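You operate a simulated robot arm through the tools that you are given. There is no shell and no other tool.

Carry out the task below with a simulated robot arm. There is one attempt and no reset: what you move stays moved.

TASK
Unscrew the hose coupling, stand it in the rack, then unlock and open the clamp.
Fine: it stands in the hole beside the white cap.
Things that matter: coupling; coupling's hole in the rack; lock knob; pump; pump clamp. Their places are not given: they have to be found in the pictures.

Only the result counts: the job must be done as asked and must still hold three seconds after the hand-in. Knocking over, shifting, dropping, spilling or breaking anything else fails it. A push-on lid holds only when it is set on centred and level and pressed home; a screw cap is set on level and turned clockwise until tight.

THE ROBOT
A 6-joint arm with a two-finger gripper, fixed in place. Base frame: the origin is on the floor under the middle of its stand, x ahead of it, y to its left, z up. Units: m, rad, N and s.
With the tool pointing down near the work surface it reaches from about 0.4 to 0.66 m from the base axis. Its first joint turns from -1.152 to 1.152 rad. Payload 2.45 kg.
Tool frame: the origin (TCP) lies between the finger pads and is the grasp point; the fingertips stand 0.03 m ahead of it; z points along the fingers, y is the line along which they close. The gripper opens to 0.106 m; its body begins 0.079 m behind the TCP.
Orientation is that of the tool frame in the base frame, as [roll, pitch, yaw] about the fixed x, y, z axes, in that order (R = Rz(yaw) Ry(pitch) Rx(roll)). With the fingers straight down and closing along the base's y, the tool's x points along the base's -x, its y along +y and its z along -z.

THE INTERFACE
- The arm moves only by the tool apply_moves. Its argument "motion" is a list of rows, each a list of 7 numbers: the turn, a rotation vector about the base's x, y, z in rad, then the shift along the base's x, y, z in m, then the closure in counts, from 0 (fully open) to 255 (shut). In form: [[wx, wy, wz, dx, dy, dz, hand], ...]. A call has 1 to 20 rows; each row is the pose to reach, as a shift and turn from the pose commanded when the call began. Rows are played at 5 a second. More than 0.05 m and 0.15 rad between two rows, or a gripper value outside its range, and nothing of the call is played. A pose out of reach is approached as far as the arm can. The call stops where the force on the tool passes 40 N (or 10 N more than at its start, if that is more) or the arm is blocked; 0.2 s more then pass. Each finger travels about 0.153 m/s and halts on what it meets, pressing with about 30 N; the grip force reading is that of the motor and also rises with nothing between the fingers. The clock runs only during rows and for 0.2 s after the last one: add rows that repeat a pose to give the fingers time. The reply holds the time, the measured pose of the TCP, the force on the tool along the base axes, the opening and the grip force, in the units named above and with some noise, with the torque about the TCP (base axes, N m) and any sound that the robot's microphone picked up.
- Cameras (640 x 400 px; columns grow to the right, rows downward): "scene" is fixed at [0.0628, 0.4744, 1.3839]; the picture's right is [-0.33, -0.94, 0.00], its down [-0.77, 0.27, -0.57] and it looks along [0.54, -0.19, -0.82] (base axes); focal length 361 px, centre (320, 200). "wrist" rides on the gripper at [0.076, -0.002, -0.106] in the tool frame; the picture's right is [0.02, 1.00, 0.00], its down [-0.78, 0.02, -0.62] and it looks along [-0.62, 0.01, 0.78] (tool axes); focal length 247 px, centre (320, 200).
- grab_frame(camera): a new picture of that camera. The clock stands still meanwhile.
- pixel_to_xyz(camera, pixels): for up to 12 pixels [column, row] of the newest picture of that camera ("zoom" is the newest enlarged one), the place [x, y, z] in the base frame of the surface seen there, good to about 0.002 m, but the place of the scene camera against the robot may be out by one fixed shift of up to 0.025 m in any direction. The clock stands still meanwhile.
- enlarge(camera, box): a new picture of the part [left, top, right, bottom] of that camera's present view, enlarged. The clock stands still meanwhile.
- hand_in(): hands the job in; it is judged then, once.

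Open the gripper and draw the arm clear of the work before you hand the job in, unless the task says otherwise.

The tools are called after ">>>" as a command line: name --pt "numbers of a row" for each row, then --argument value for the rest, lists and objects as JSON in quotes. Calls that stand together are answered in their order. apply_moves: Moves the arm, as the interface text tells. Its arguments: {"type":"object","properties":{"motion":{"type":"array"}},"required":["motion"]} The other tools are called the same way: grab_frame (camera) takes a picture; pixel_to_xyz (camera, pixels) gives the place of the surface under pixels of a picture; enlarge (camera, box) takes an enlarged picture of a part of a camera's view; hand_in () hands the job in.

At the start:

```text
time_s: 0.0
tool_pos: [0.2185, 0.2763, 1.1202]
orientation: [3.141, 0.0, -3.141]
contact_force: [-0.6, 0.3, -0.5]
moment: [-0.01, 0.0, 0.02]
grip_width: 0.1058
grasp_force: 0.0
```

scene: 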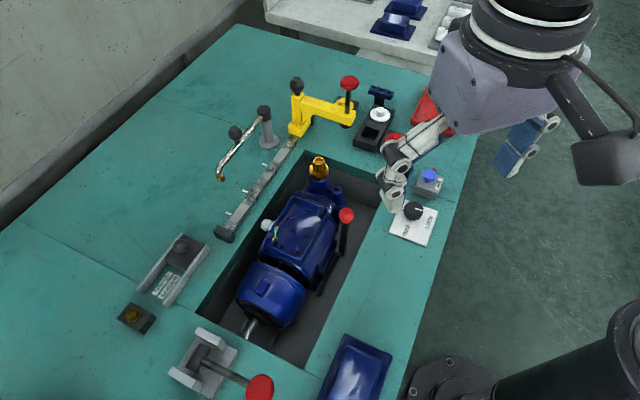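
wrist: 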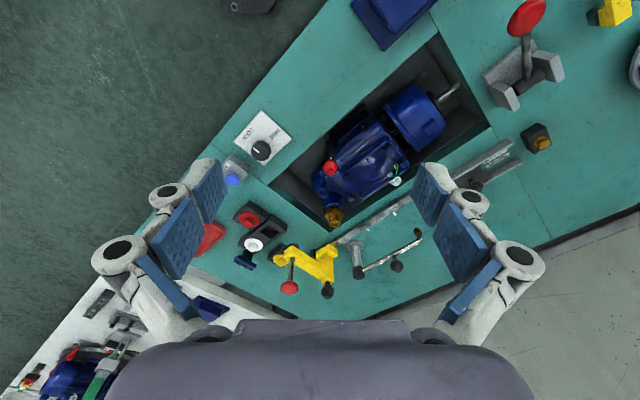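

The first pictures show a blue pump in a pit (scene about 290,250), a rack near (375,120), and a lock knob plate near (413,220). I take enlarged views to identify each part.

>>> enlarge --camera "scene" --box '[200, 60, 460, 222]'

>>> enlarge --camera "scene" --box '[100, 200, 420, 400]'

>>> enlarge --camera "wrist" --box '[180, 60, 460, 310]'

```text
2.46 times, centred on (330, 141) of scene
```

zoom: 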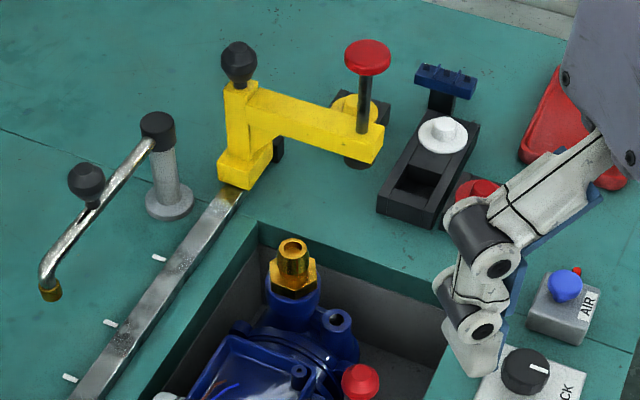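

```text
2.00 times, centred on (260, 300) of scene
```

zoom: 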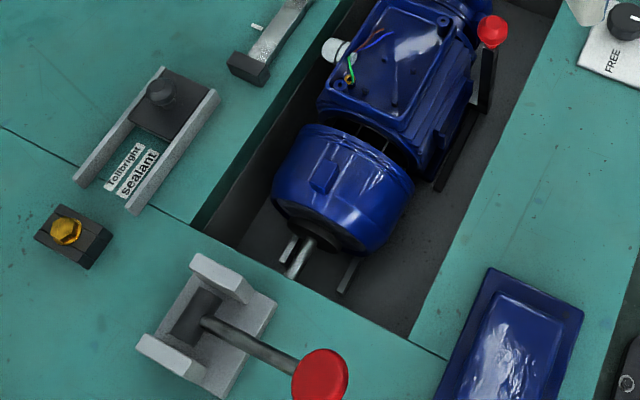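

```text
1.60 times, centred on (320, 185) of wrist
```

zoom: 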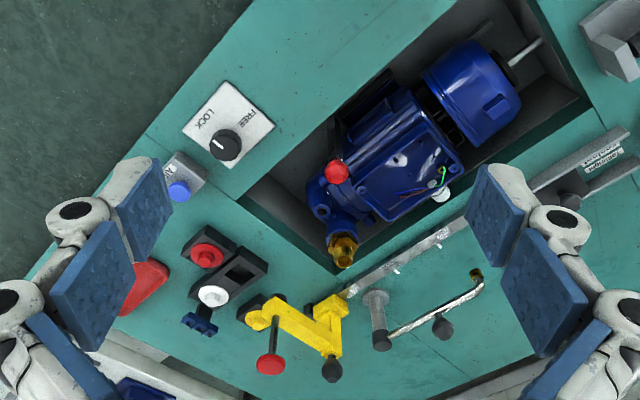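

The brass coupling sits on the pump outlet (scene 318,165), the rack with the white cap is around (375,122), and the LOCK/FREE knob is at (413,210). The red-knobbed lever by the pump (346,215) looks like the clamp. I query the positions from both cameras.

>>> grab_frame --camera "wrist"

>>> pixel_to_xyz --camera "wrist" --pixels '[[335, 215], [260, 150], [330, 166], [253, 246], [262, 230], [248, 218], [264, 125], [395, 180], [350, 250], [370, 200], [290, 180], [233, 180]]'

>>> grab_frame --camera "scene"

>>> pixel_to_xyz --camera "scene" --pixels '[[318, 160], [413, 210], [346, 215], [379, 114], [371, 131], [345, 235], [425, 232], [340, 250], [318, 175], [265, 225], [300, 120], [350, 80]]'

```text
taken
```

wrist: 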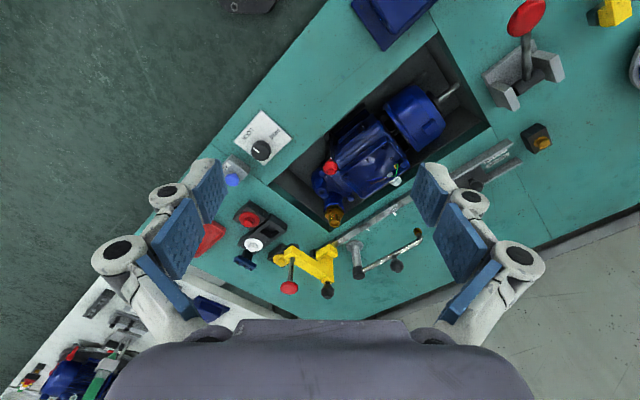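

```text
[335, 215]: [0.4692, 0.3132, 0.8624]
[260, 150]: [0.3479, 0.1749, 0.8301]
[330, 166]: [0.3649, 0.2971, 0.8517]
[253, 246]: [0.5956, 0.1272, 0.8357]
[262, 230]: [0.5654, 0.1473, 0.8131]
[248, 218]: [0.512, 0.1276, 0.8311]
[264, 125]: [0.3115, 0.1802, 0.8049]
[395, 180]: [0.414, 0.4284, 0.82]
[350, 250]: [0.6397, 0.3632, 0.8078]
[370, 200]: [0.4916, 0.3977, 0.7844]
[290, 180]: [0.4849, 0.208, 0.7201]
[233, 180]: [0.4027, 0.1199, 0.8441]
```

```text
taken
```

scene: 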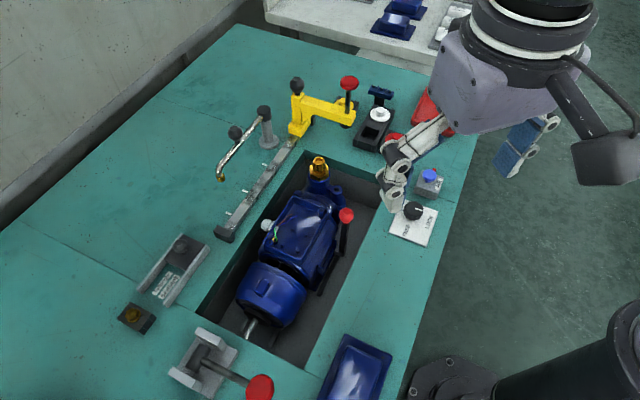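

```text
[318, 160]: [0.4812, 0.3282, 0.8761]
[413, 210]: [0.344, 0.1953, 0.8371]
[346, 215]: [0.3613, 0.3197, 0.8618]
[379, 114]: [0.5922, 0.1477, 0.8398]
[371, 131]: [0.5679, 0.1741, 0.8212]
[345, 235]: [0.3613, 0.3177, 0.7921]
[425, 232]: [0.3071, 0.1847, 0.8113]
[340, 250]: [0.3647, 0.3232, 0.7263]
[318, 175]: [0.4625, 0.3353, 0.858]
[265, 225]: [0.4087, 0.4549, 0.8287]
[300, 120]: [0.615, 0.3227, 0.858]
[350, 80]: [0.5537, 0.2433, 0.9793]
```

The bench top is at about z 0.805 and the coupling top at about (0.47,0.31,0.87), with the scene camera roughly 0.02 m off in y. I move forward a little, high above everything, for a closer look with the wrist camera.

>>> apply_moves --pt "0 0 0 0.04 0 -0.02 0" --pt "0 0 0 0.07 0 -0.04 0" --pt "0 0 0 0.1 0 -0.06 0" --pt "0 0 0 0.1 0 -0.06 0"

>>> grab_frame --camera "wrist"

>>> enlarge --camera "wrist" --box '[220, 60, 420, 300]'

>>> enlarge --camera "scene" --box '[260, 130, 400, 230]'

```text
time_s: 1.0
tool_pos: [0.3204, 0.2767, 1.0594]
orientation: [3.142, -0.001, 3.141]
contact_force: [0.0, 0.7, 0.5]
moment: [-0.02, 0.0, 0.01]
grip_width: 0.1062
grasp_force: 0.1
```

```text
taken
```

wrist: 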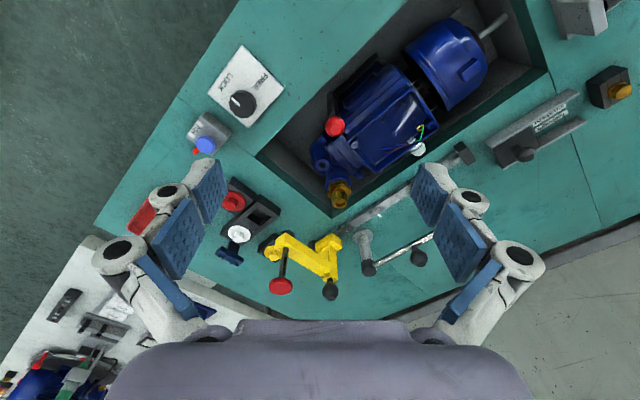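

```text
1.67 times, centred on (320, 180) of wrist
```

zoom: 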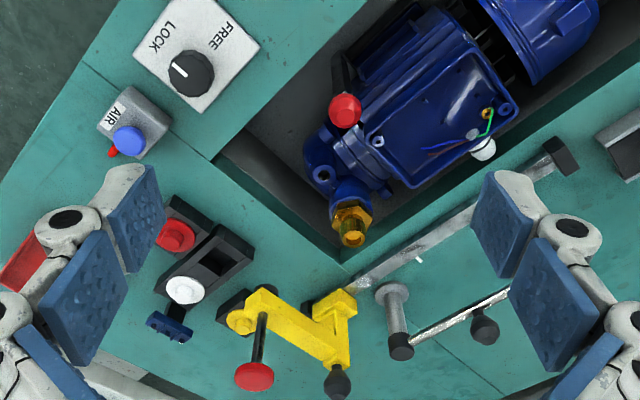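

```text
4.00 times, centred on (330, 180) of scene
```

zoom: 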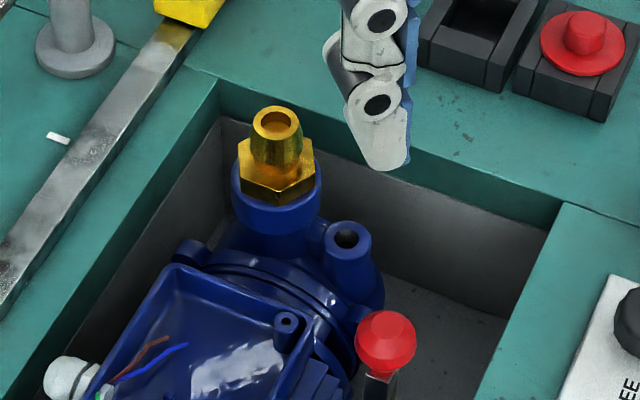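

The coupling is a brass hex nut with a spigot (zoom 275,150), and the square rack hole lies beside the white cap. I enlarge the lock knob, the clamp and the rack in the wrist view.

>>> enlarge --camera "wrist" --box '[200, 40, 300, 160]'

>>> enlarge --camera "wrist" --box '[280, 70, 420, 220]'

>>> enlarge --camera "wrist" --box '[200, 170, 300, 280]'

```text
3.33 times, centred on (250, 100) of wrist
```

zoom: 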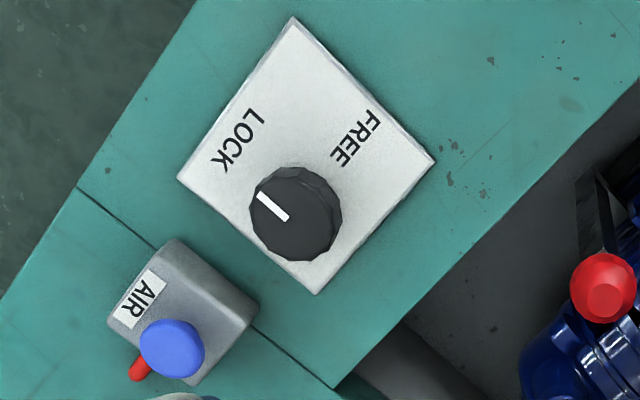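

```text
2.67 times, centred on (350, 145) of wrist
```

zoom: 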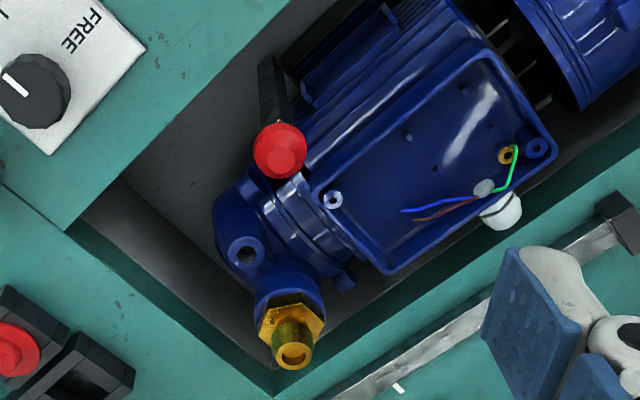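

```text
3.64 times, centred on (250, 225) of wrist
```

zoom: 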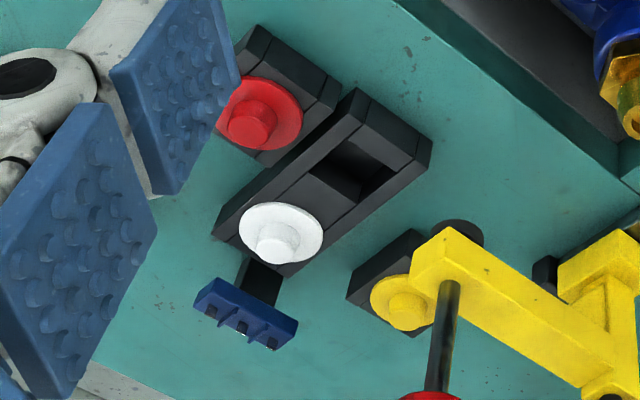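

The knob's pointer is at LOCK now and FREE is about 90° away, clockwise as seen from above. I look closer at the clamp from both cameras.

>>> enlarge --camera "scene" --box '[310, 200, 380, 250]'

>>> enlarge --camera "scene" --box '[230, 190, 390, 350]'

>>> enlarge --camera "wrist" --box '[310, 40, 400, 160]'

```text
8.00 times, centred on (345, 225) of scene
```

zoom: 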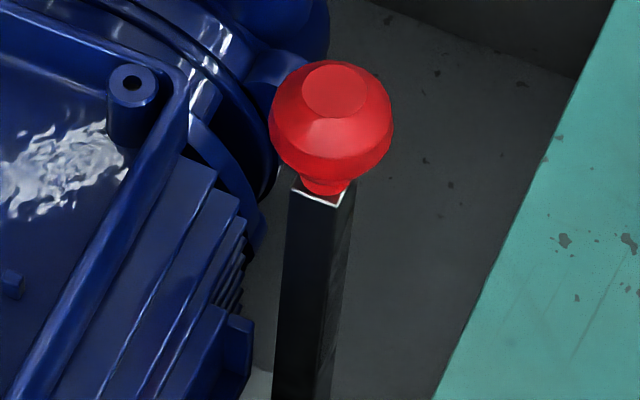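

```text
2.50 times, centred on (310, 270) of scene
```

zoom: 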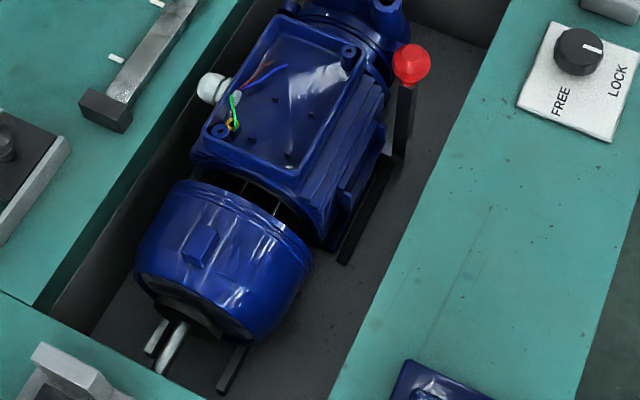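

```text
3.33 times, centred on (355, 100) of wrist
```

zoom: 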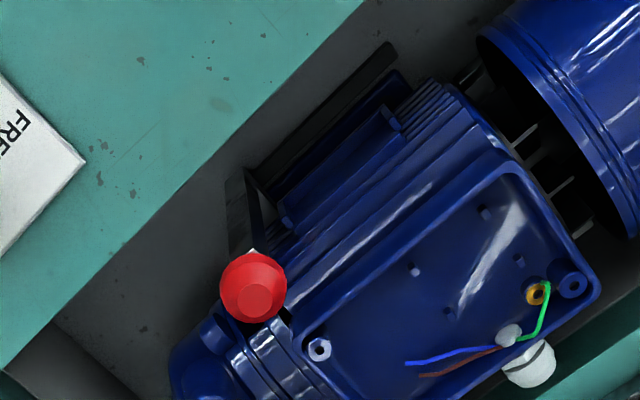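

I need precise geometry, so I read points on the coupling, rack hole, caps, knob and lever in the current wrist picture.

>>> enlarge --camera "wrist" --box '[310, 160, 370, 220]'

>>> pixel_to_xyz --camera "wrist" --pixels '[[335, 126], [240, 102], [240, 98], [240, 233], [257, 208], [264, 212], [258, 219], [248, 213], [233, 201], [335, 60], [420, 5], [262, 158]]'

```text
6.67 times, centred on (340, 190) of wrist
```

zoom: 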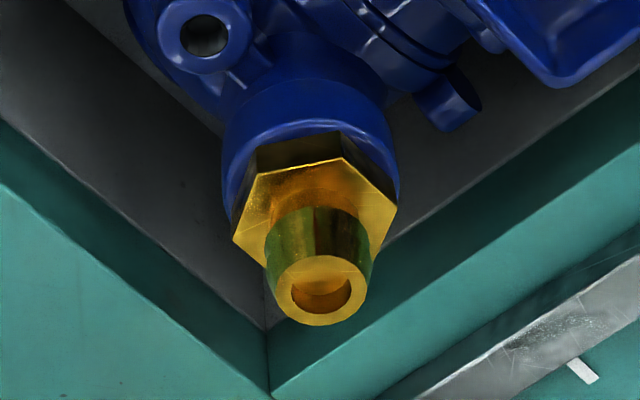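

```text
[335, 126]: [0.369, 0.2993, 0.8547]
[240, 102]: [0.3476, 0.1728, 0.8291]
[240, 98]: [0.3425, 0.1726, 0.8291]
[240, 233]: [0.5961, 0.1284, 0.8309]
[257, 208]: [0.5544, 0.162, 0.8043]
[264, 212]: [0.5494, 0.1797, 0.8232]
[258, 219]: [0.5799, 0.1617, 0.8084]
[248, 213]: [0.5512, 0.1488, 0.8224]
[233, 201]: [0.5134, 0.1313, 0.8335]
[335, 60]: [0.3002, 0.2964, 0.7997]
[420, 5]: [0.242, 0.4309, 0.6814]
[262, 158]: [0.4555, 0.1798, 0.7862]
```

The coupling's hex and spigot are clear in the zoom (spigot top 318,290; hex corners 232,235 and 397,200). I read their positions.

>>> pixel_to_xyz --camera "zoom" --pixels '[[320, 265], [283, 290], [355, 290], [320, 318], [237, 235], [258, 172], [340, 160], [393, 208], [375, 240], [262, 262], [300, 190], [320, 115]]'

```text
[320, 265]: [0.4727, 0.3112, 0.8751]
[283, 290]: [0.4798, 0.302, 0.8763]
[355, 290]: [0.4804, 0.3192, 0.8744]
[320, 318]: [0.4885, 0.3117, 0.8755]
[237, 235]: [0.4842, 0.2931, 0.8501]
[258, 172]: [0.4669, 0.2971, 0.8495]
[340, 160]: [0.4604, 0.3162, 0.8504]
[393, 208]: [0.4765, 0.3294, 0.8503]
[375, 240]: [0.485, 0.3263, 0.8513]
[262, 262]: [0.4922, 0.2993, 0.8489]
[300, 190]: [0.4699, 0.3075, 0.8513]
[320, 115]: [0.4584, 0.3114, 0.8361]
```

The hex centre is about (0.480,0.311), top z 0.850, with flats facing about 15°, 75° and 135°. Next I map the yellow crane and rack area, which crowd the placing spot.

>>> pixel_to_xyz --camera "wrist" --pixels '[[281, 286], [330, 291], [283, 262], [322, 244], [283, 240], [268, 244], [300, 258], [230, 258], [368, 268], [418, 258], [320, 165], [204, 144]]'

>>> enlarge --camera "scene" --box '[330, 60, 450, 160]'

```text
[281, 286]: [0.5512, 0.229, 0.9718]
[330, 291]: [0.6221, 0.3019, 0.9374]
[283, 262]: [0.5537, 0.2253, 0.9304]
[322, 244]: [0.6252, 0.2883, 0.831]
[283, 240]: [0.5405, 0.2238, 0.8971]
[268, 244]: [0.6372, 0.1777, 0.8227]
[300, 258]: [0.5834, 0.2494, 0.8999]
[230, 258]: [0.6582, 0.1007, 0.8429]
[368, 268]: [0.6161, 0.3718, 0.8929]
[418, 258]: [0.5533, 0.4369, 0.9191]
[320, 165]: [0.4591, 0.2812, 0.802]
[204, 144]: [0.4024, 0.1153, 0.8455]
```

```text
4.00 times, centred on (390, 110) of scene
```

zoom: 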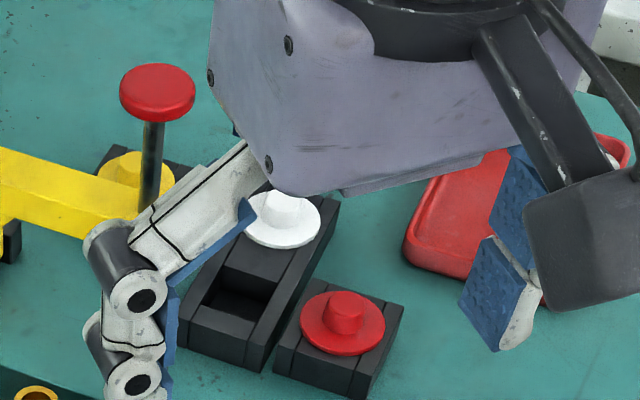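

The crane's red knob tops out at (0.551,0.229,0.972), close to the rack hole, so I need a better look at the rack. I move the tool to about (0.42,0.16,0.99).

>>> apply_moves --pt "0 0 0 0.025 -0.03 -0.0175 0" --pt "0 0 0 0.05 -0.06 -0.035 0" --pt "0 0 0 0.075 -0.09 -0.0525 0" --pt "0 0 0 0.1 -0.117 -0.07 0" --pt "0 0 0 0.1 -0.117 -0.07 0"

>>> grab_frame --camera "wrist"

>>> enlarge --camera "wrist" --box '[250, 130, 400, 270]'

```text
time_s: 2.2
tool_pos: [0.4202, 0.1596, 0.9918]
orientation: [3.141, -0.001, 3.141]
contact_force: [-0.2, -0.1, 0.0]
moment: [0.0, -0.04, -0.06]
grip_width: 0.1059
grasp_force: 0.1
```

```text
taken
```

wrist: 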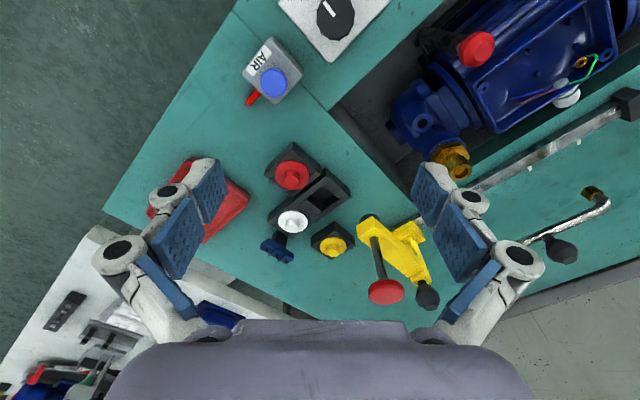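

```text
2.86 times, centred on (325, 200) of wrist
```

zoom: 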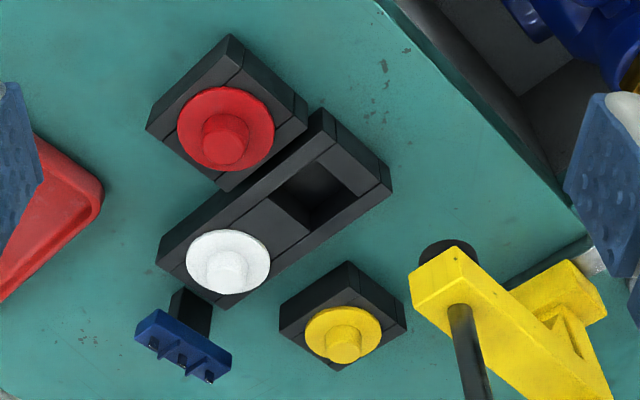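

The square empty hole of the white cap's block is at zoom (312,190). I read its corners, the block top and nearby heights.

>>> pixel_to_xyz --camera "zoom" --pixels '[[262, 200], [314, 152], [364, 192], [312, 236], [320, 118], [384, 188], [290, 215], [310, 205], [240, 215], [228, 265], [345, 345], [225, 140]]'

>>> enlarge --camera "wrist" --box '[290, 155, 360, 215]'

```text
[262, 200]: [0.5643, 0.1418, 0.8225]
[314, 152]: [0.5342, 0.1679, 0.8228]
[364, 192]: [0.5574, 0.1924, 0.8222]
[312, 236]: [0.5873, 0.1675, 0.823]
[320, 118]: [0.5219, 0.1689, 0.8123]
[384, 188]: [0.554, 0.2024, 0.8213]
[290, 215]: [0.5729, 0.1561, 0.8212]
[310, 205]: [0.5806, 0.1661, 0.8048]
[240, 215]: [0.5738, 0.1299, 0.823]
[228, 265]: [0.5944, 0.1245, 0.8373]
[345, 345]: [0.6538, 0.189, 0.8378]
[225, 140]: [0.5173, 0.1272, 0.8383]
```

```text
6.67 times, centred on (325, 185) of wrist
```

zoom: 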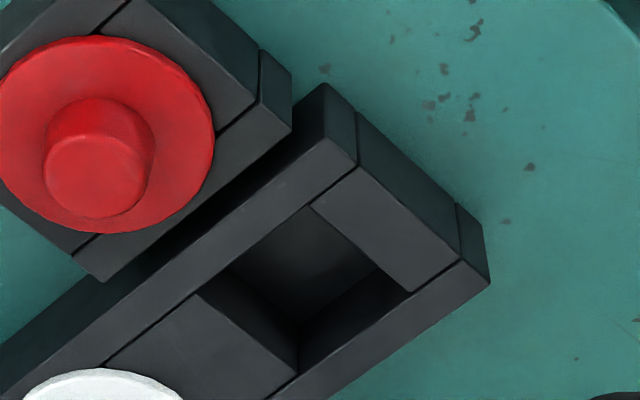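

Now the rim of the hole is clear: corners near (312,205), (412,292), (298,375), (197,293) in this zoom. I read points just on the rim.

>>> pixel_to_xyz --camera "zoom" --pixels '[[309, 201], [416, 293], [297, 380], [190, 295], [325, 255], [380, 300], [300, 330], [300, 360], [325, 85], [358, 162], [458, 260], [488, 285]]'

```text
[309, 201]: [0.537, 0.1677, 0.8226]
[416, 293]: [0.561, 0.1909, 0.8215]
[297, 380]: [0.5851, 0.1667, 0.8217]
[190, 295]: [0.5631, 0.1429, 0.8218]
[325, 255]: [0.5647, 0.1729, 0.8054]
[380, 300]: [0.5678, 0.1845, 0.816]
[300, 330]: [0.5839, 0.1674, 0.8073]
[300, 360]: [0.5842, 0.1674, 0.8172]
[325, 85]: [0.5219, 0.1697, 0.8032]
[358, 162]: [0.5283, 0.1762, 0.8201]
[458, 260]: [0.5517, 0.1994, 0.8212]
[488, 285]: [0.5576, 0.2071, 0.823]
```

The hole centre is about (0.5616,0.167), its sides run at 45°, the inside is about 0.032 m wide and the rim is at z 0.822. Now I move above the coupling with the tool yawed -15° so the fingers match two hex flats.

>>> apply_moves --pt "0 0 -0.065 0.005 0.038 0.01 0" --pt "0 0 -0.13 0.02 0.076 0.015 0" --pt "0 0 -0.195 0.04 0.114 0.015 0" --pt "0 0 -0.262 0.06 0.1514 0.015 0" --pt "0 0 -0.262 0.06 0.1514 0.015 0"

>>> grab_frame --camera "wrist"

>>> grab_frame --camera "scene"

>>> enlarge --camera "wrist" --box '[260, 60, 380, 180]'

```text
time_s: 3.4
tool_pos: [0.4766, 0.3107, 1.004]
orientation: [-3.141, 0.0, 2.881]
contact_force: [0.3, -0.1, -0.3]
moment: [-0.01, 0.0, 0.0]
grip_width: 0.106
grasp_force: 0.1
```

```text
taken
```

wrist: 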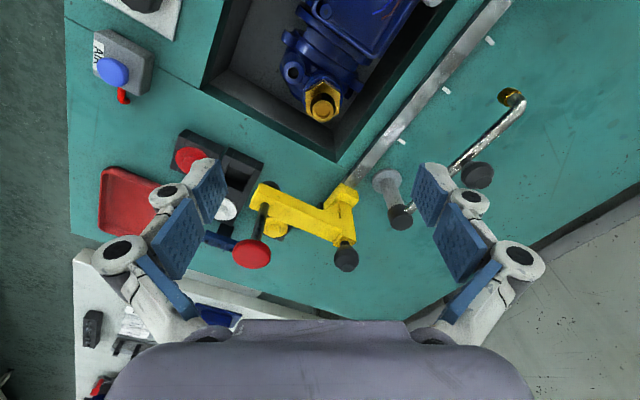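

```text
taken
```

scene: 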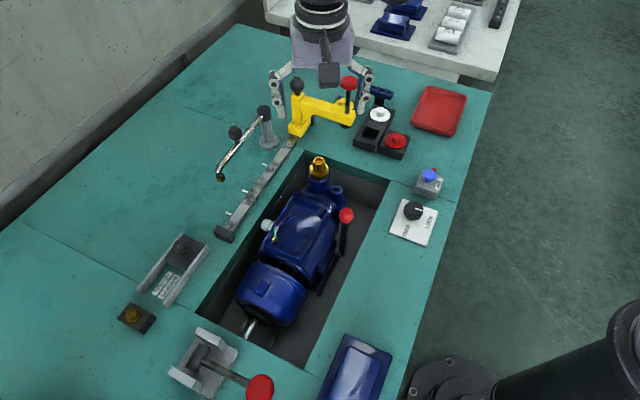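

```text
3.33 times, centred on (320, 120) of wrist
```

zoom: 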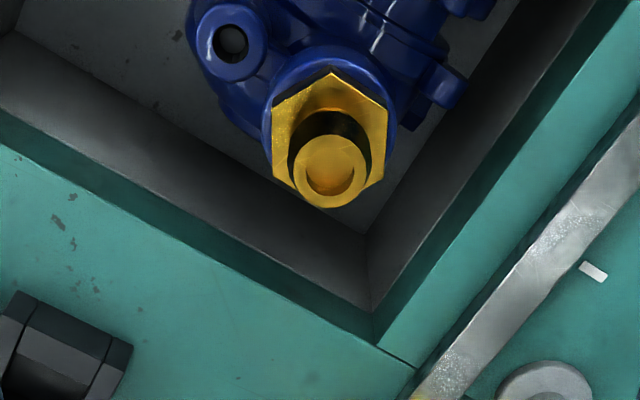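

The hex flats are now vertical in the picture (left edge 272, right edge 387 of the zoom), so the yaw is right. I read points for the precise centre and the heights of nearby pump parts.

>>> pixel_to_xyz --camera "zoom" --pixels '[[275, 100], [331, 75], [384, 107], [381, 178], [278, 165], [331, 140], [331, 200], [300, 170], [362, 170], [300, 110], [230, 20], [445, 80]]'

>>> pixel_to_xyz --camera "wrist" --pixels '[[252, 254], [346, 257], [262, 192], [400, 217], [510, 97], [478, 175], [385, 15], [335, 55], [315, 90], [345, 185], [340, 235], [300, 225]]'

```text
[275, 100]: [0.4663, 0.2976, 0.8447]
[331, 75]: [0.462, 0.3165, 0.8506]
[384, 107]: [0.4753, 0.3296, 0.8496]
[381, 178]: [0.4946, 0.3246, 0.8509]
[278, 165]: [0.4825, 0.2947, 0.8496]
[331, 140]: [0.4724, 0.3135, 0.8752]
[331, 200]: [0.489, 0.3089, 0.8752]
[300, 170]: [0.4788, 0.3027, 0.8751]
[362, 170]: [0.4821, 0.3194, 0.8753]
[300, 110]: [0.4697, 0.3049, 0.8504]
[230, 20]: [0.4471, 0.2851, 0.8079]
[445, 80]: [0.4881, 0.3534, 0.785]
```

```text
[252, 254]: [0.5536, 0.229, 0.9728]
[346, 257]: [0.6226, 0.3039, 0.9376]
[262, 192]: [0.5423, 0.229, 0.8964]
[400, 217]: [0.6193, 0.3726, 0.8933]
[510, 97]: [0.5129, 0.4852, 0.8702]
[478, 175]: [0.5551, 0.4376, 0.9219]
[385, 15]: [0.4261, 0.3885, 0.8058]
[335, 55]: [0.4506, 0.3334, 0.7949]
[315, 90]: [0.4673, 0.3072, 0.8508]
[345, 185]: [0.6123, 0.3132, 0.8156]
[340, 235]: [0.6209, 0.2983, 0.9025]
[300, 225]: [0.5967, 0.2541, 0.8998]
```

The hex centre is (0.4806,0.3111), 0.033 across flats, hex top z 0.850, collar z about 0.836. I hold one row to get a clean pose reading while partly closing the fingers.

>>> apply_moves --pt "0 0 0 0 0 0 90" --pt "0 0 0 0 0 0 90" --pt "0 0 0 0 0 0 90"

>>> grab_frame --camera "wrist"

>>> enlarge --camera "scene" --box '[240, 30, 400, 190]'

```text
time_s: 4.2
tool_pos: [0.4773, 0.3085, 1.0041]
orientation: [-3.14, -0.001, 2.879]
contact_force: [-0.1, -0.4, -0.1]
moment: [0.03, 0.0, 0.02]
grip_width: 0.0686
grasp_force: 0.0
```

```text
taken
```

wrist: 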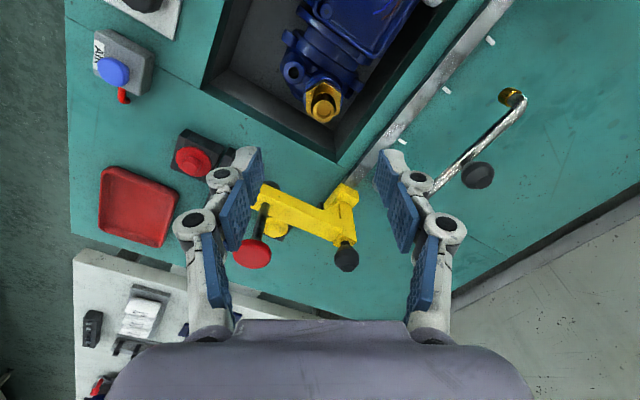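

```text
2.50 times, centred on (320, 110) of scene
```

zoom: 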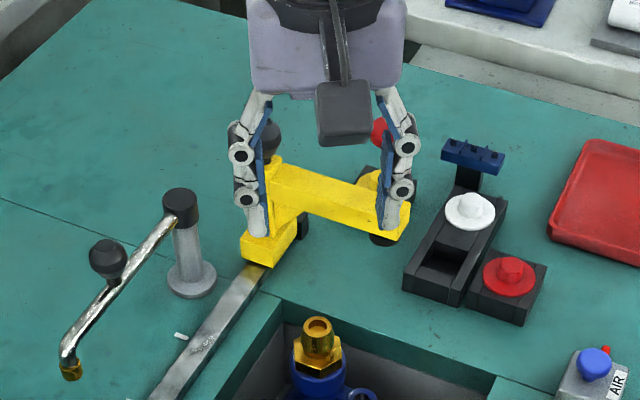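

The coupling reads about 4–5 mm ahead in x and about 1.5 mm in y from the tool axis. I correct for that, descend to tips just above the spigot, and check again.

>>> apply_moves --pt "0 0 0 0.004 0.0014 -0.03 90" --pt "0 0 0 0.004 0.0014 -0.06 90" --pt "0 0 0 0.004 0.0014 -0.09 90" --pt "0 0 0 0.004 0.0014 -0.09 90" --pt "0 0 0 0.004 0.0014 -0.09 90"

>>> grab_frame --camera "wrist"

>>> enlarge --camera "wrist" --box '[260, 80, 380, 200]'

>>> enlarge --camera "scene" --box '[240, 70, 400, 230]'

```text
time_s: 5.4
tool_pos: [0.483, 0.3116, 0.9134]
orientation: [-3.141, -0.001, 2.879]
contact_force: [-0.2, 0.4, 0.9]
moment: [-0.02, 0.02, 0.02]
grip_width: 0.0686
grasp_force: 0.0
```

```text
taken
```

wrist: 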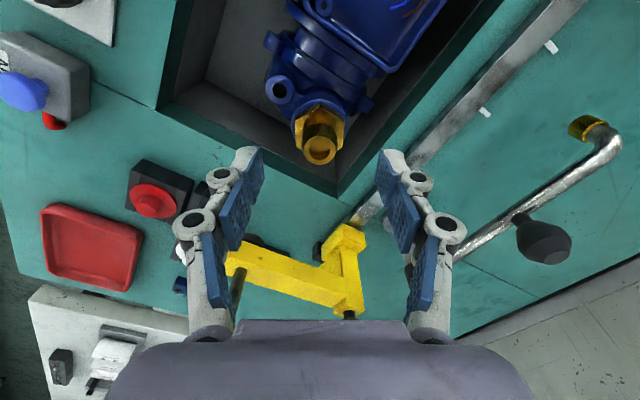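

```text
3.33 times, centred on (320, 140) of wrist
```

zoom: 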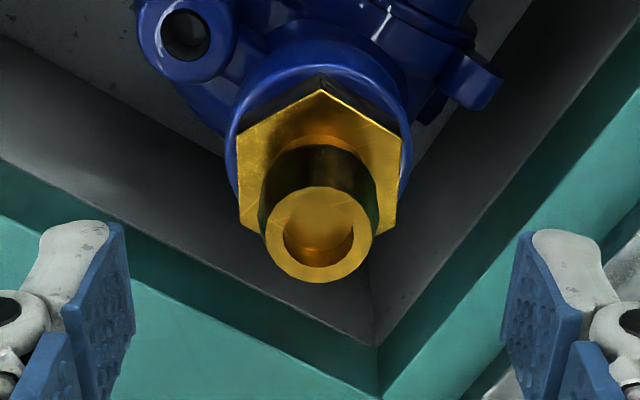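

```text
2.50 times, centred on (320, 150) of scene
```

zoom: 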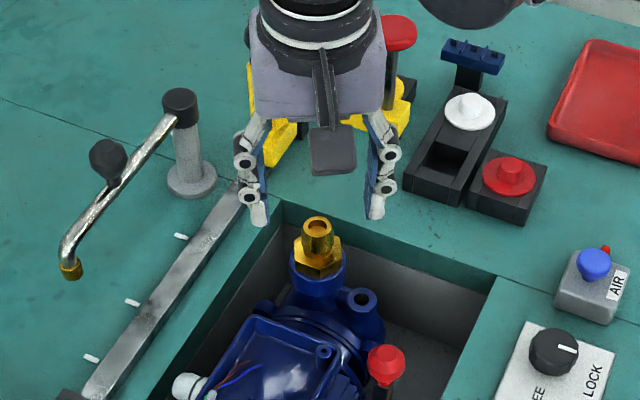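

The spigot top is at zoom (319,235), nearly centred between the fingers. I read its position against the tool pose.

>>> pixel_to_xyz --camera "wrist" --pixels '[[320, 138], [320, 162], [305, 149], [335, 149], [245, 155], [395, 155], [297, 119], [320, 108], [343, 119], [342, 145], [297, 146], [320, 104]]'

>>> apply_moves --pt "0 0 0 0 0 0 90"

```text
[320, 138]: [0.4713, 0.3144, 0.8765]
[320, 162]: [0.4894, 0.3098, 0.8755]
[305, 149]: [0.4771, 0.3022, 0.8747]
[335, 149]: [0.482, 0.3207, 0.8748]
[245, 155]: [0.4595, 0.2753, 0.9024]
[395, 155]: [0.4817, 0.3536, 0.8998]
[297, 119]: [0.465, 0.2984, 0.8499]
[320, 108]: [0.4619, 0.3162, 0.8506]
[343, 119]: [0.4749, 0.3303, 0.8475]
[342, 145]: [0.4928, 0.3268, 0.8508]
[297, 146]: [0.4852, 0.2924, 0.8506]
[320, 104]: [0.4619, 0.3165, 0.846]
```

```text
time_s: 5.8
tool_pos: [0.4816, 0.3098, 0.9152]
orientation: [-3.141, 0.0, 2.879]
contact_force: [0.2, 1.2, -0.6]
moment: [0.03, 0.04, 0.0]
grip_width: 0.0684
grasp_force: 0.1
```

The centre reads (0.480,0.3117) and the tool is about 2 mm too far in x. I correct that, go down to TCP z about 0.869 (tips 0.839, above the collar) and close on the flats.

>>> apply_moves --pt "0 0 0 -0.0018 0.0007 -0.015 90" --pt "0 0 0 -0.0018 0.0007 -0.03 90" --pt "0 0 0 -0.0018 0.0007 -0.045 90" --pt "0 0 0 -0.0018 0.0007 -0.045 90"

>>> grab_frame --camera "wrist"

>>> enlarge --camera "wrist" --box '[230, 100, 410, 240]'

>>> enlarge --camera "scene" --box '[270, 110, 370, 200]'

```text
time_s: 6.8
tool_pos: [0.481, 0.3123, 0.8692]
orientation: [3.141, 0.0, 2.879]
contact_force: [0.5, -0.7, -0.3]
moment: [-0.01, 0.0, -0.03]
grip_width: 0.0682
grasp_force: 0.0
```

```text
taken
```

wrist: 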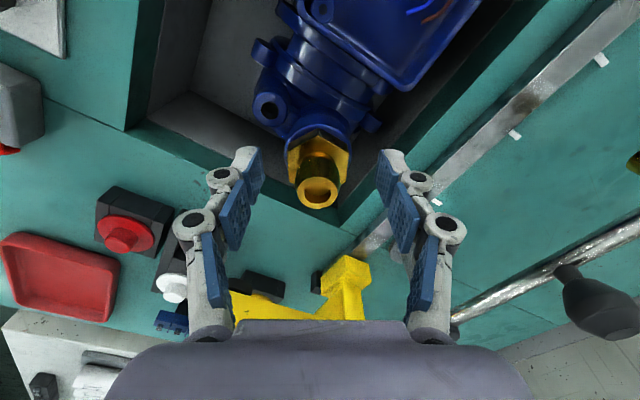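

```text
2.86 times, centred on (320, 170) of wrist
```

zoom: 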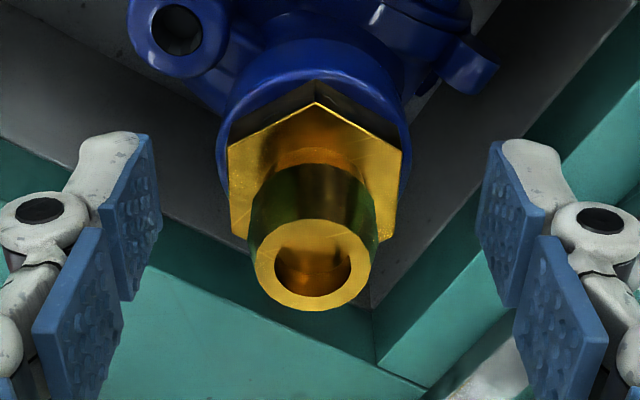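

```text
4.44 times, centred on (320, 155) of scene
```

zoom: 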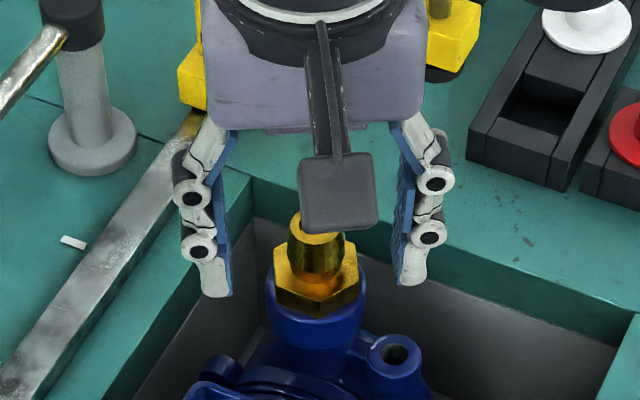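

The pads straddle the hex evenly (pads at about 160 and 485, hex 230–403 in the zoom). I close the gripper on it.

>>> apply_moves --pt "0 0 0 0 0 0 150" --pt "0 0 0 0 0 0 200" --pt "0 0 0 0 0 0 255" --pt "0 0 0 0 0 0 255" --pt "0 0 0 0 0 0 255"

>>> grab_frame --camera "wrist"

>>> enlarge --camera "wrist" --box '[230, 100, 410, 240]'

```text
time_s: 8.0
tool_pos: [0.4815, 0.3111, 0.8702]
orientation: [-3.138, -0.001, 2.879]
contact_force: [-7.0, -12.8, 0.6]
moment: [-0.42, 0.17, -0.01]
grip_width: 0.0376
grasp_force: 29.9
```

```text
taken
```

wrist: 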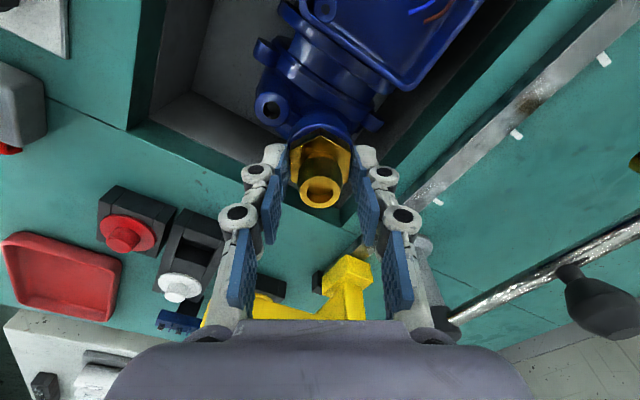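

```text
2.86 times, centred on (320, 170) of wrist
```

zoom: 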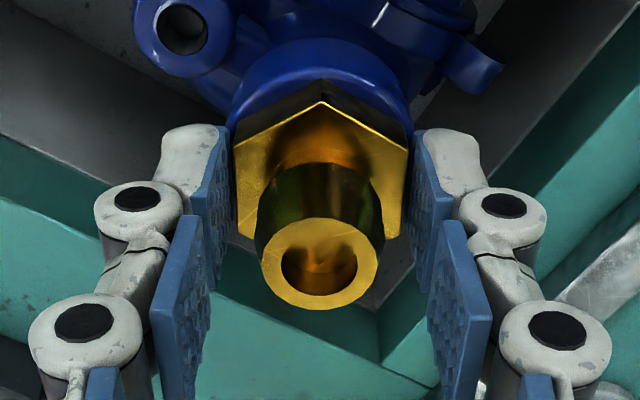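

The grip reads 0.0376 m with 14 N pushing the tool toward -y, so the left finger touches first and the tool sits about 2 mm too far along +y. I shift by that much while gripping so both pads seat.

>>> apply_moves --pt "0 0 0 -0.0003 -0.001 0 255" --pt "0 0 0 -0.0005 -0.002 0 255" --pt "0 0 0 -0.0005 -0.002 0 255"

>>> enlarge --camera "wrist" --box '[230, 100, 410, 240]'

```text
time_s: 8.8
tool_pos: [0.4821, 0.3117, 0.8714]
orientation: [3.137, 0.002, 2.88]
contact_force: [1.0, 0.2, -1.0]
moment: [-0.12, 0.05, -0.02]
grip_width: 0.0378
grasp_force: 29.5
```

```text
2.86 times, centred on (320, 170) of wrist
```

zoom: 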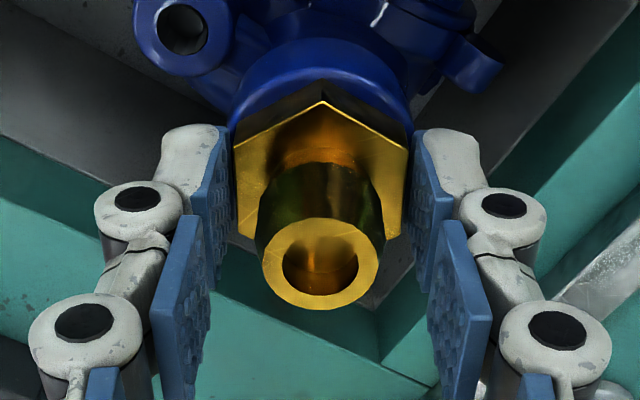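

The side force is gone and the hex is held between both pads. I start turning counter-clockwise by 0.45 rad and watch torque and forces.

>>> apply_moves --pt "0 0 0.1 0 0 0 255" --pt "0 0 0.2 0 0 0 255" --pt "0 0 0.3 0 0 0 255" --pt "0 0 0.4 0 0 0 255" --pt "0 0 0.5 0 0 0 255"

>>> enlarge --camera "wrist" --box '[230, 100, 410, 240]'

>>> enlarge --camera "scene" --box '[270, 110, 370, 200]'

```text
time_s: 10.0
tool_pos: [0.4809, 0.3117, 0.8707]
orientation: [3.141, 0.002, -2.9]
contact_force: [8.4, 7.8, 15.9]
moment: [0.25, -0.17, -0.05]
grip_width: 0.0379
grasp_force: 30.3
```

```text
2.86 times, centred on (320, 170) of wrist
```

zoom: 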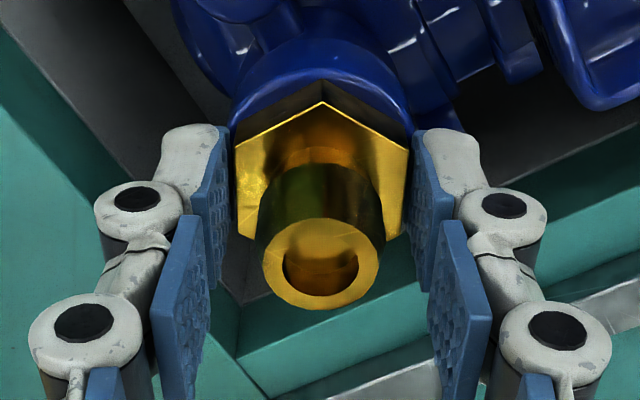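

```text
4.44 times, centred on (320, 155) of scene
```

zoom: 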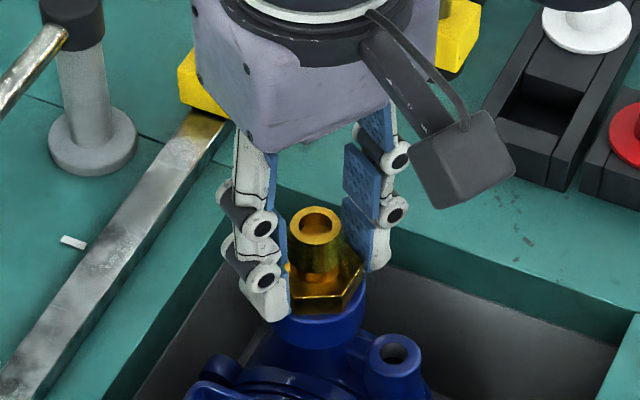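

The hex turns with the fingers and the tool feels +16 N upward, so the thread is lifting the coupling. I lift half a millimetre to see how the force changes.

>>> apply_moves --pt "0 0 0 0 0 0.0005 255" --pt "0 0 0 0 0 0.0005 255"

```text
time_s: 10.6
tool_pos: [0.481, 0.3104, 0.871]
orientation: [3.139, 0.003, -2.903]
contact_force: [6.8, 8.2, 13.9]
moment: [0.27, -0.21, 0.06]
grip_width: 0.0376
grasp_force: 30.3
```

Half a millimetre removed about 2 N, so I lift another 1.5 mm and re-centre slightly along the sideways force.

>>> apply_moves --pt "0 0 0 0.0005 0.0005 0.0008 255" --pt "0 0 0 0.001 0.001 0.0015 255" --pt "0 0 0 0.001 0.001 0.0015 255"

>>> enlarge --camera "wrist" --box '[230, 100, 410, 240]'

```text
time_s: 11.4
tool_pos: [0.4816, 0.3109, 0.8704]
orientation: [-3.141, -0.001, -2.904]
contact_force: [-0.3, 1.8, -0.6]
moment: [0.14, -0.06, -0.01]
grip_width: 0.0374
grasp_force: 30.1
```

```text
2.86 times, centred on (320, 170) of wrist
```

zoom: 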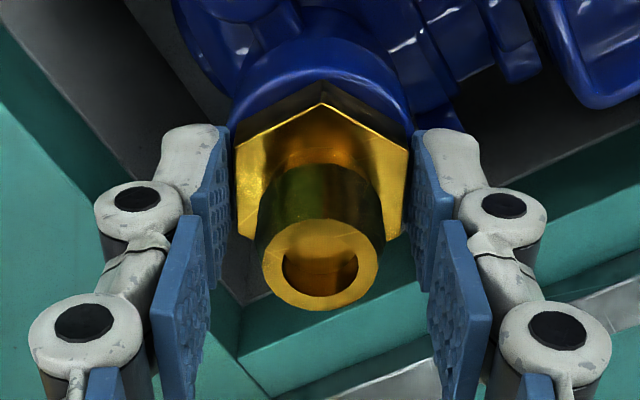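

The forces are near zero now. I continue turning another 0.5 rad with 1 mm of lift.

>>> apply_moves --pt "0 0 0.1 0 0 0.0002 255" --pt "0 0 0.2 0 0 0.0004 255" --pt "0 0 0.3 0 0 0.0006 255" --pt "0 0 0.4 0 0 0.0008 255" --pt "0 0 0.5 0 0 0.001 255" --pt "0 0 0.5 0 0 0.001 255"

>>> enlarge --camera "wrist" --box '[230, 100, 410, 240]'

```text
time_s: 12.8
tool_pos: [0.4808, 0.3108, 0.8718]
orientation: [3.14, 0.001, -2.4]
contact_force: [-9.1, -0.1, -8.9]
moment: [-0.02, 0.27, -0.02]
grip_width: 0.0378
grasp_force: 30.0
```

```text
2.86 times, centred on (320, 170) of wrist
```

zoom: 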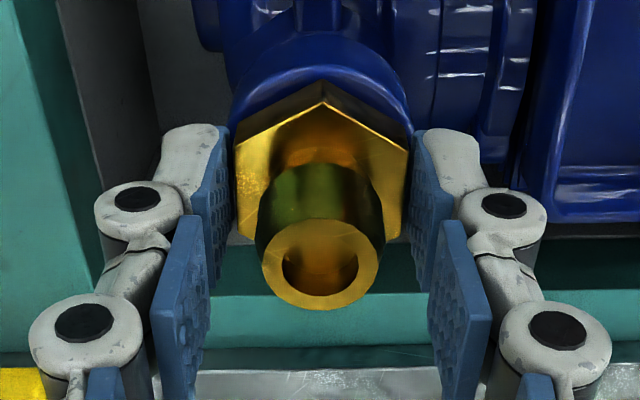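

The downward pull of -9 N says I lifted too much; the pitch is small. I back off 1 mm in z and follow the sideways force by 1 mm, then read again.

>>> apply_moves --pt "0 0 0 -0.0006 0 -0.0005 255" --pt "0 0 0 -0.0011 0 -0.001 255" --pt "0 0 0 -0.0011 0 -0.001 255"

```text
time_s: 13.6
tool_pos: [0.4822, 0.3108, 0.872]
orientation: [3.141, 0.0, -2.404]
contact_force: [-4.7, -2.5, -2.4]
moment: [-0.08, 0.17, 0.0]
grip_width: 0.0379
grasp_force: 29.9
```

The forces are small again. I turn a further 0.55 rad without lift, then check the forces before regrasping.

>>> apply_moves --pt "0 0 0.11 -0.0003 0 0 255" --pt "0 0 0.22 -0.0006 0 0 255" --pt "0 0 0.33 -0.0006 0 0 255" --pt "0 0 0.44 -0.0006 0 0 255" --pt "0 0 0.55 -0.0006 0 0 255" --pt "0 0 0.55 -0.0006 0 0 255"

>>> enlarge --camera "wrist" --box '[230, 100, 410, 240]'

>>> grab_frame --camera "scene"

```text
time_s: 15.0
tool_pos: [0.4815, 0.3117, 0.8711]
orientation: [-3.14, 0.002, -1.853]
contact_force: [12.0, 1.2, 0.3]
moment: [0.02, -0.38, 0.0]
grip_width: 0.038
grasp_force: 29.8
```

```text
2.86 times, centred on (320, 170) of wrist
```

zoom: 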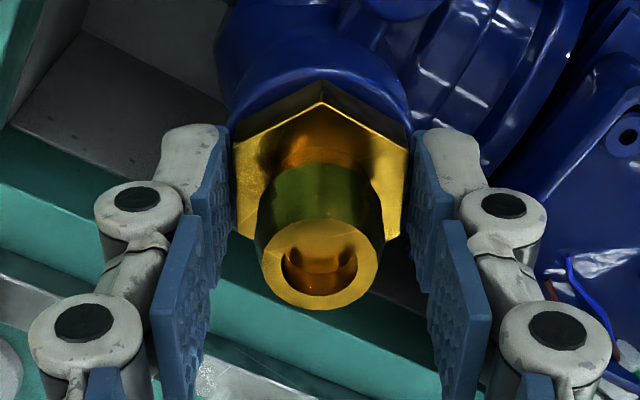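

```text
taken
```

scene: 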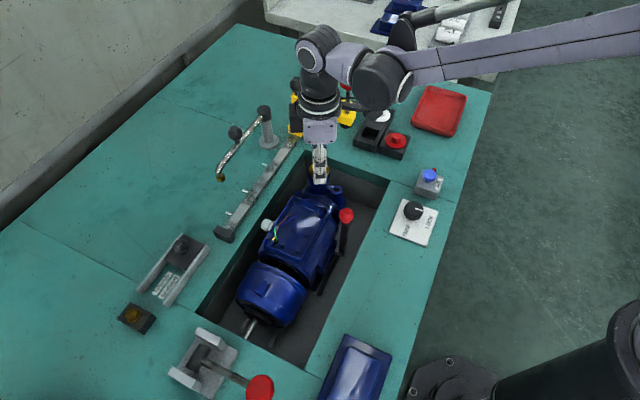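

About 89° done so far. I open the fingers, then read the spigot top to see how far it has risen.

>>> apply_moves --pt "0 0 0 0 0 0 90" --pt "0 0 0 0 0 0 90" --pt "0 0 0 0 0 0 90"

>>> grab_frame --camera "wrist"

>>> enlarge --camera "wrist" --box '[230, 100, 410, 240]'

>>> pixel_to_xyz --camera "zoom" --pixels '[[320, 226], [320, 302], [268, 262], [374, 262], [320, 112], [245, 165], [395, 165], [385, 235], [250, 215], [270, 150], [320, 95], [320, 80]]'

```text
time_s: 15.8
tool_pos: [0.48, 0.311, 0.8714]
orientation: [3.14, 0.0, -1.852]
contact_force: [0.0, -0.4, 0.2]
moment: [-0.02, -0.01, -0.03]
grip_width: 0.0687
grasp_force: 0.1
```

```text
taken
```

wrist: 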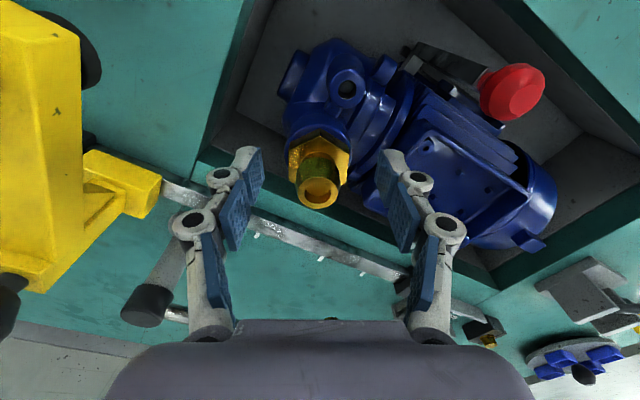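

```text
2.86 times, centred on (320, 170) of wrist
```

zoom: 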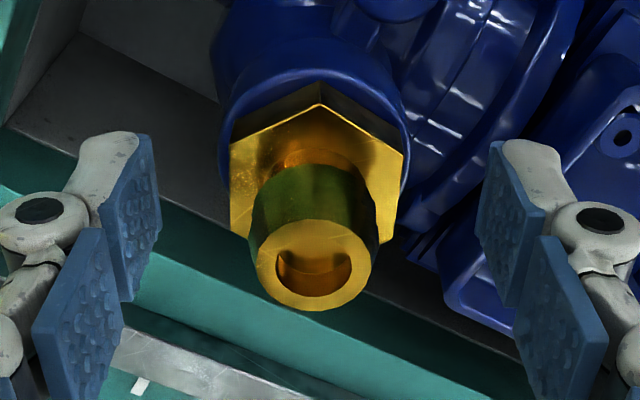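

```text
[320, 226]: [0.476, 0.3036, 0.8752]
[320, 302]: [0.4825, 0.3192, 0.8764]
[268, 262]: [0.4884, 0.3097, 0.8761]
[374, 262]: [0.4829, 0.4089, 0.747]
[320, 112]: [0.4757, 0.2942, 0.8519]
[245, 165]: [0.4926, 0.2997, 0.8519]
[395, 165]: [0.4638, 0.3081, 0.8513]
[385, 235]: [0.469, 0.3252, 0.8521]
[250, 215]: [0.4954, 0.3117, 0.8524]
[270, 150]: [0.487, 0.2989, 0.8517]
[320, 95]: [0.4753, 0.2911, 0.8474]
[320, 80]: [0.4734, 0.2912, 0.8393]
```

The hex has risen about 1.2 mm in 89°, so the pitch is about 4–5 mm per turn. I rotate the open gripper back by 120° for a new grip.

>>> apply_moves --pt "0 0 -0.15 0.0005 0 0 90" --pt "0 0 -0.3 0.001 0 0 90" --pt "0 0 -0.45 0.001 0 0 90" --pt "0 0 -0.6 0.001 0 0 90" --pt "0 0 -0.75 0.001 0 0 90" --pt "0 0 -0.9 0.001 0 0 90" --pt "0 0 -1.05 0.001 0 0 90" --pt "0 0 -1.2 0.001 0 0 90" --pt "0 0 -1.35 0.001 0 0 90" --pt "0 0 -1.5 0.001 0 0 90" --pt "0 0 -1.65 0.001 0 0 90" --pt "0 0 -1.8 0.001 0 0 90" --pt "0 0 -1.95 0.001 0 0 90" --pt "0 0 -2.094 0.001 0 0 90" --pt "0 0 -2.094 0.001 0 0 90"

>>> enlarge --camera "wrist" --box '[230, 100, 410, 240]'

>>> pixel_to_xyz --camera "zoom" --pixels '[[320, 226], [320, 300], [275, 262], [360, 262], [320, 112], [245, 165], [395, 165]]'

```text
time_s: 19.0
tool_pos: [0.481, 0.3119, 0.8717]
orientation: [-3.142, 0.002, 2.334]
contact_force: [0.6, -0.6, 1.4]
moment: [-0.01, 0.01, 0.01]
grip_width: 0.0685
grasp_force: 0.1
```

```text
2.86 times, centred on (320, 170) of wrist
```

zoom: 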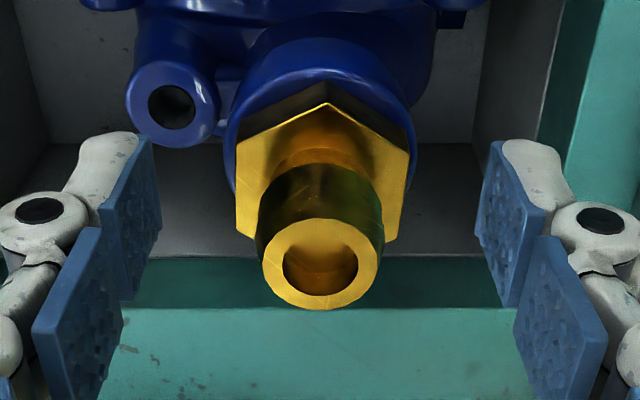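

```text
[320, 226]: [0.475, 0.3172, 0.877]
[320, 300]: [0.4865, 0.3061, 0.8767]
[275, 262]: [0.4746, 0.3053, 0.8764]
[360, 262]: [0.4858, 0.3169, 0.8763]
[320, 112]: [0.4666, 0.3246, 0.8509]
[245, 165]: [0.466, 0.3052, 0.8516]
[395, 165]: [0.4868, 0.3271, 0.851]
```

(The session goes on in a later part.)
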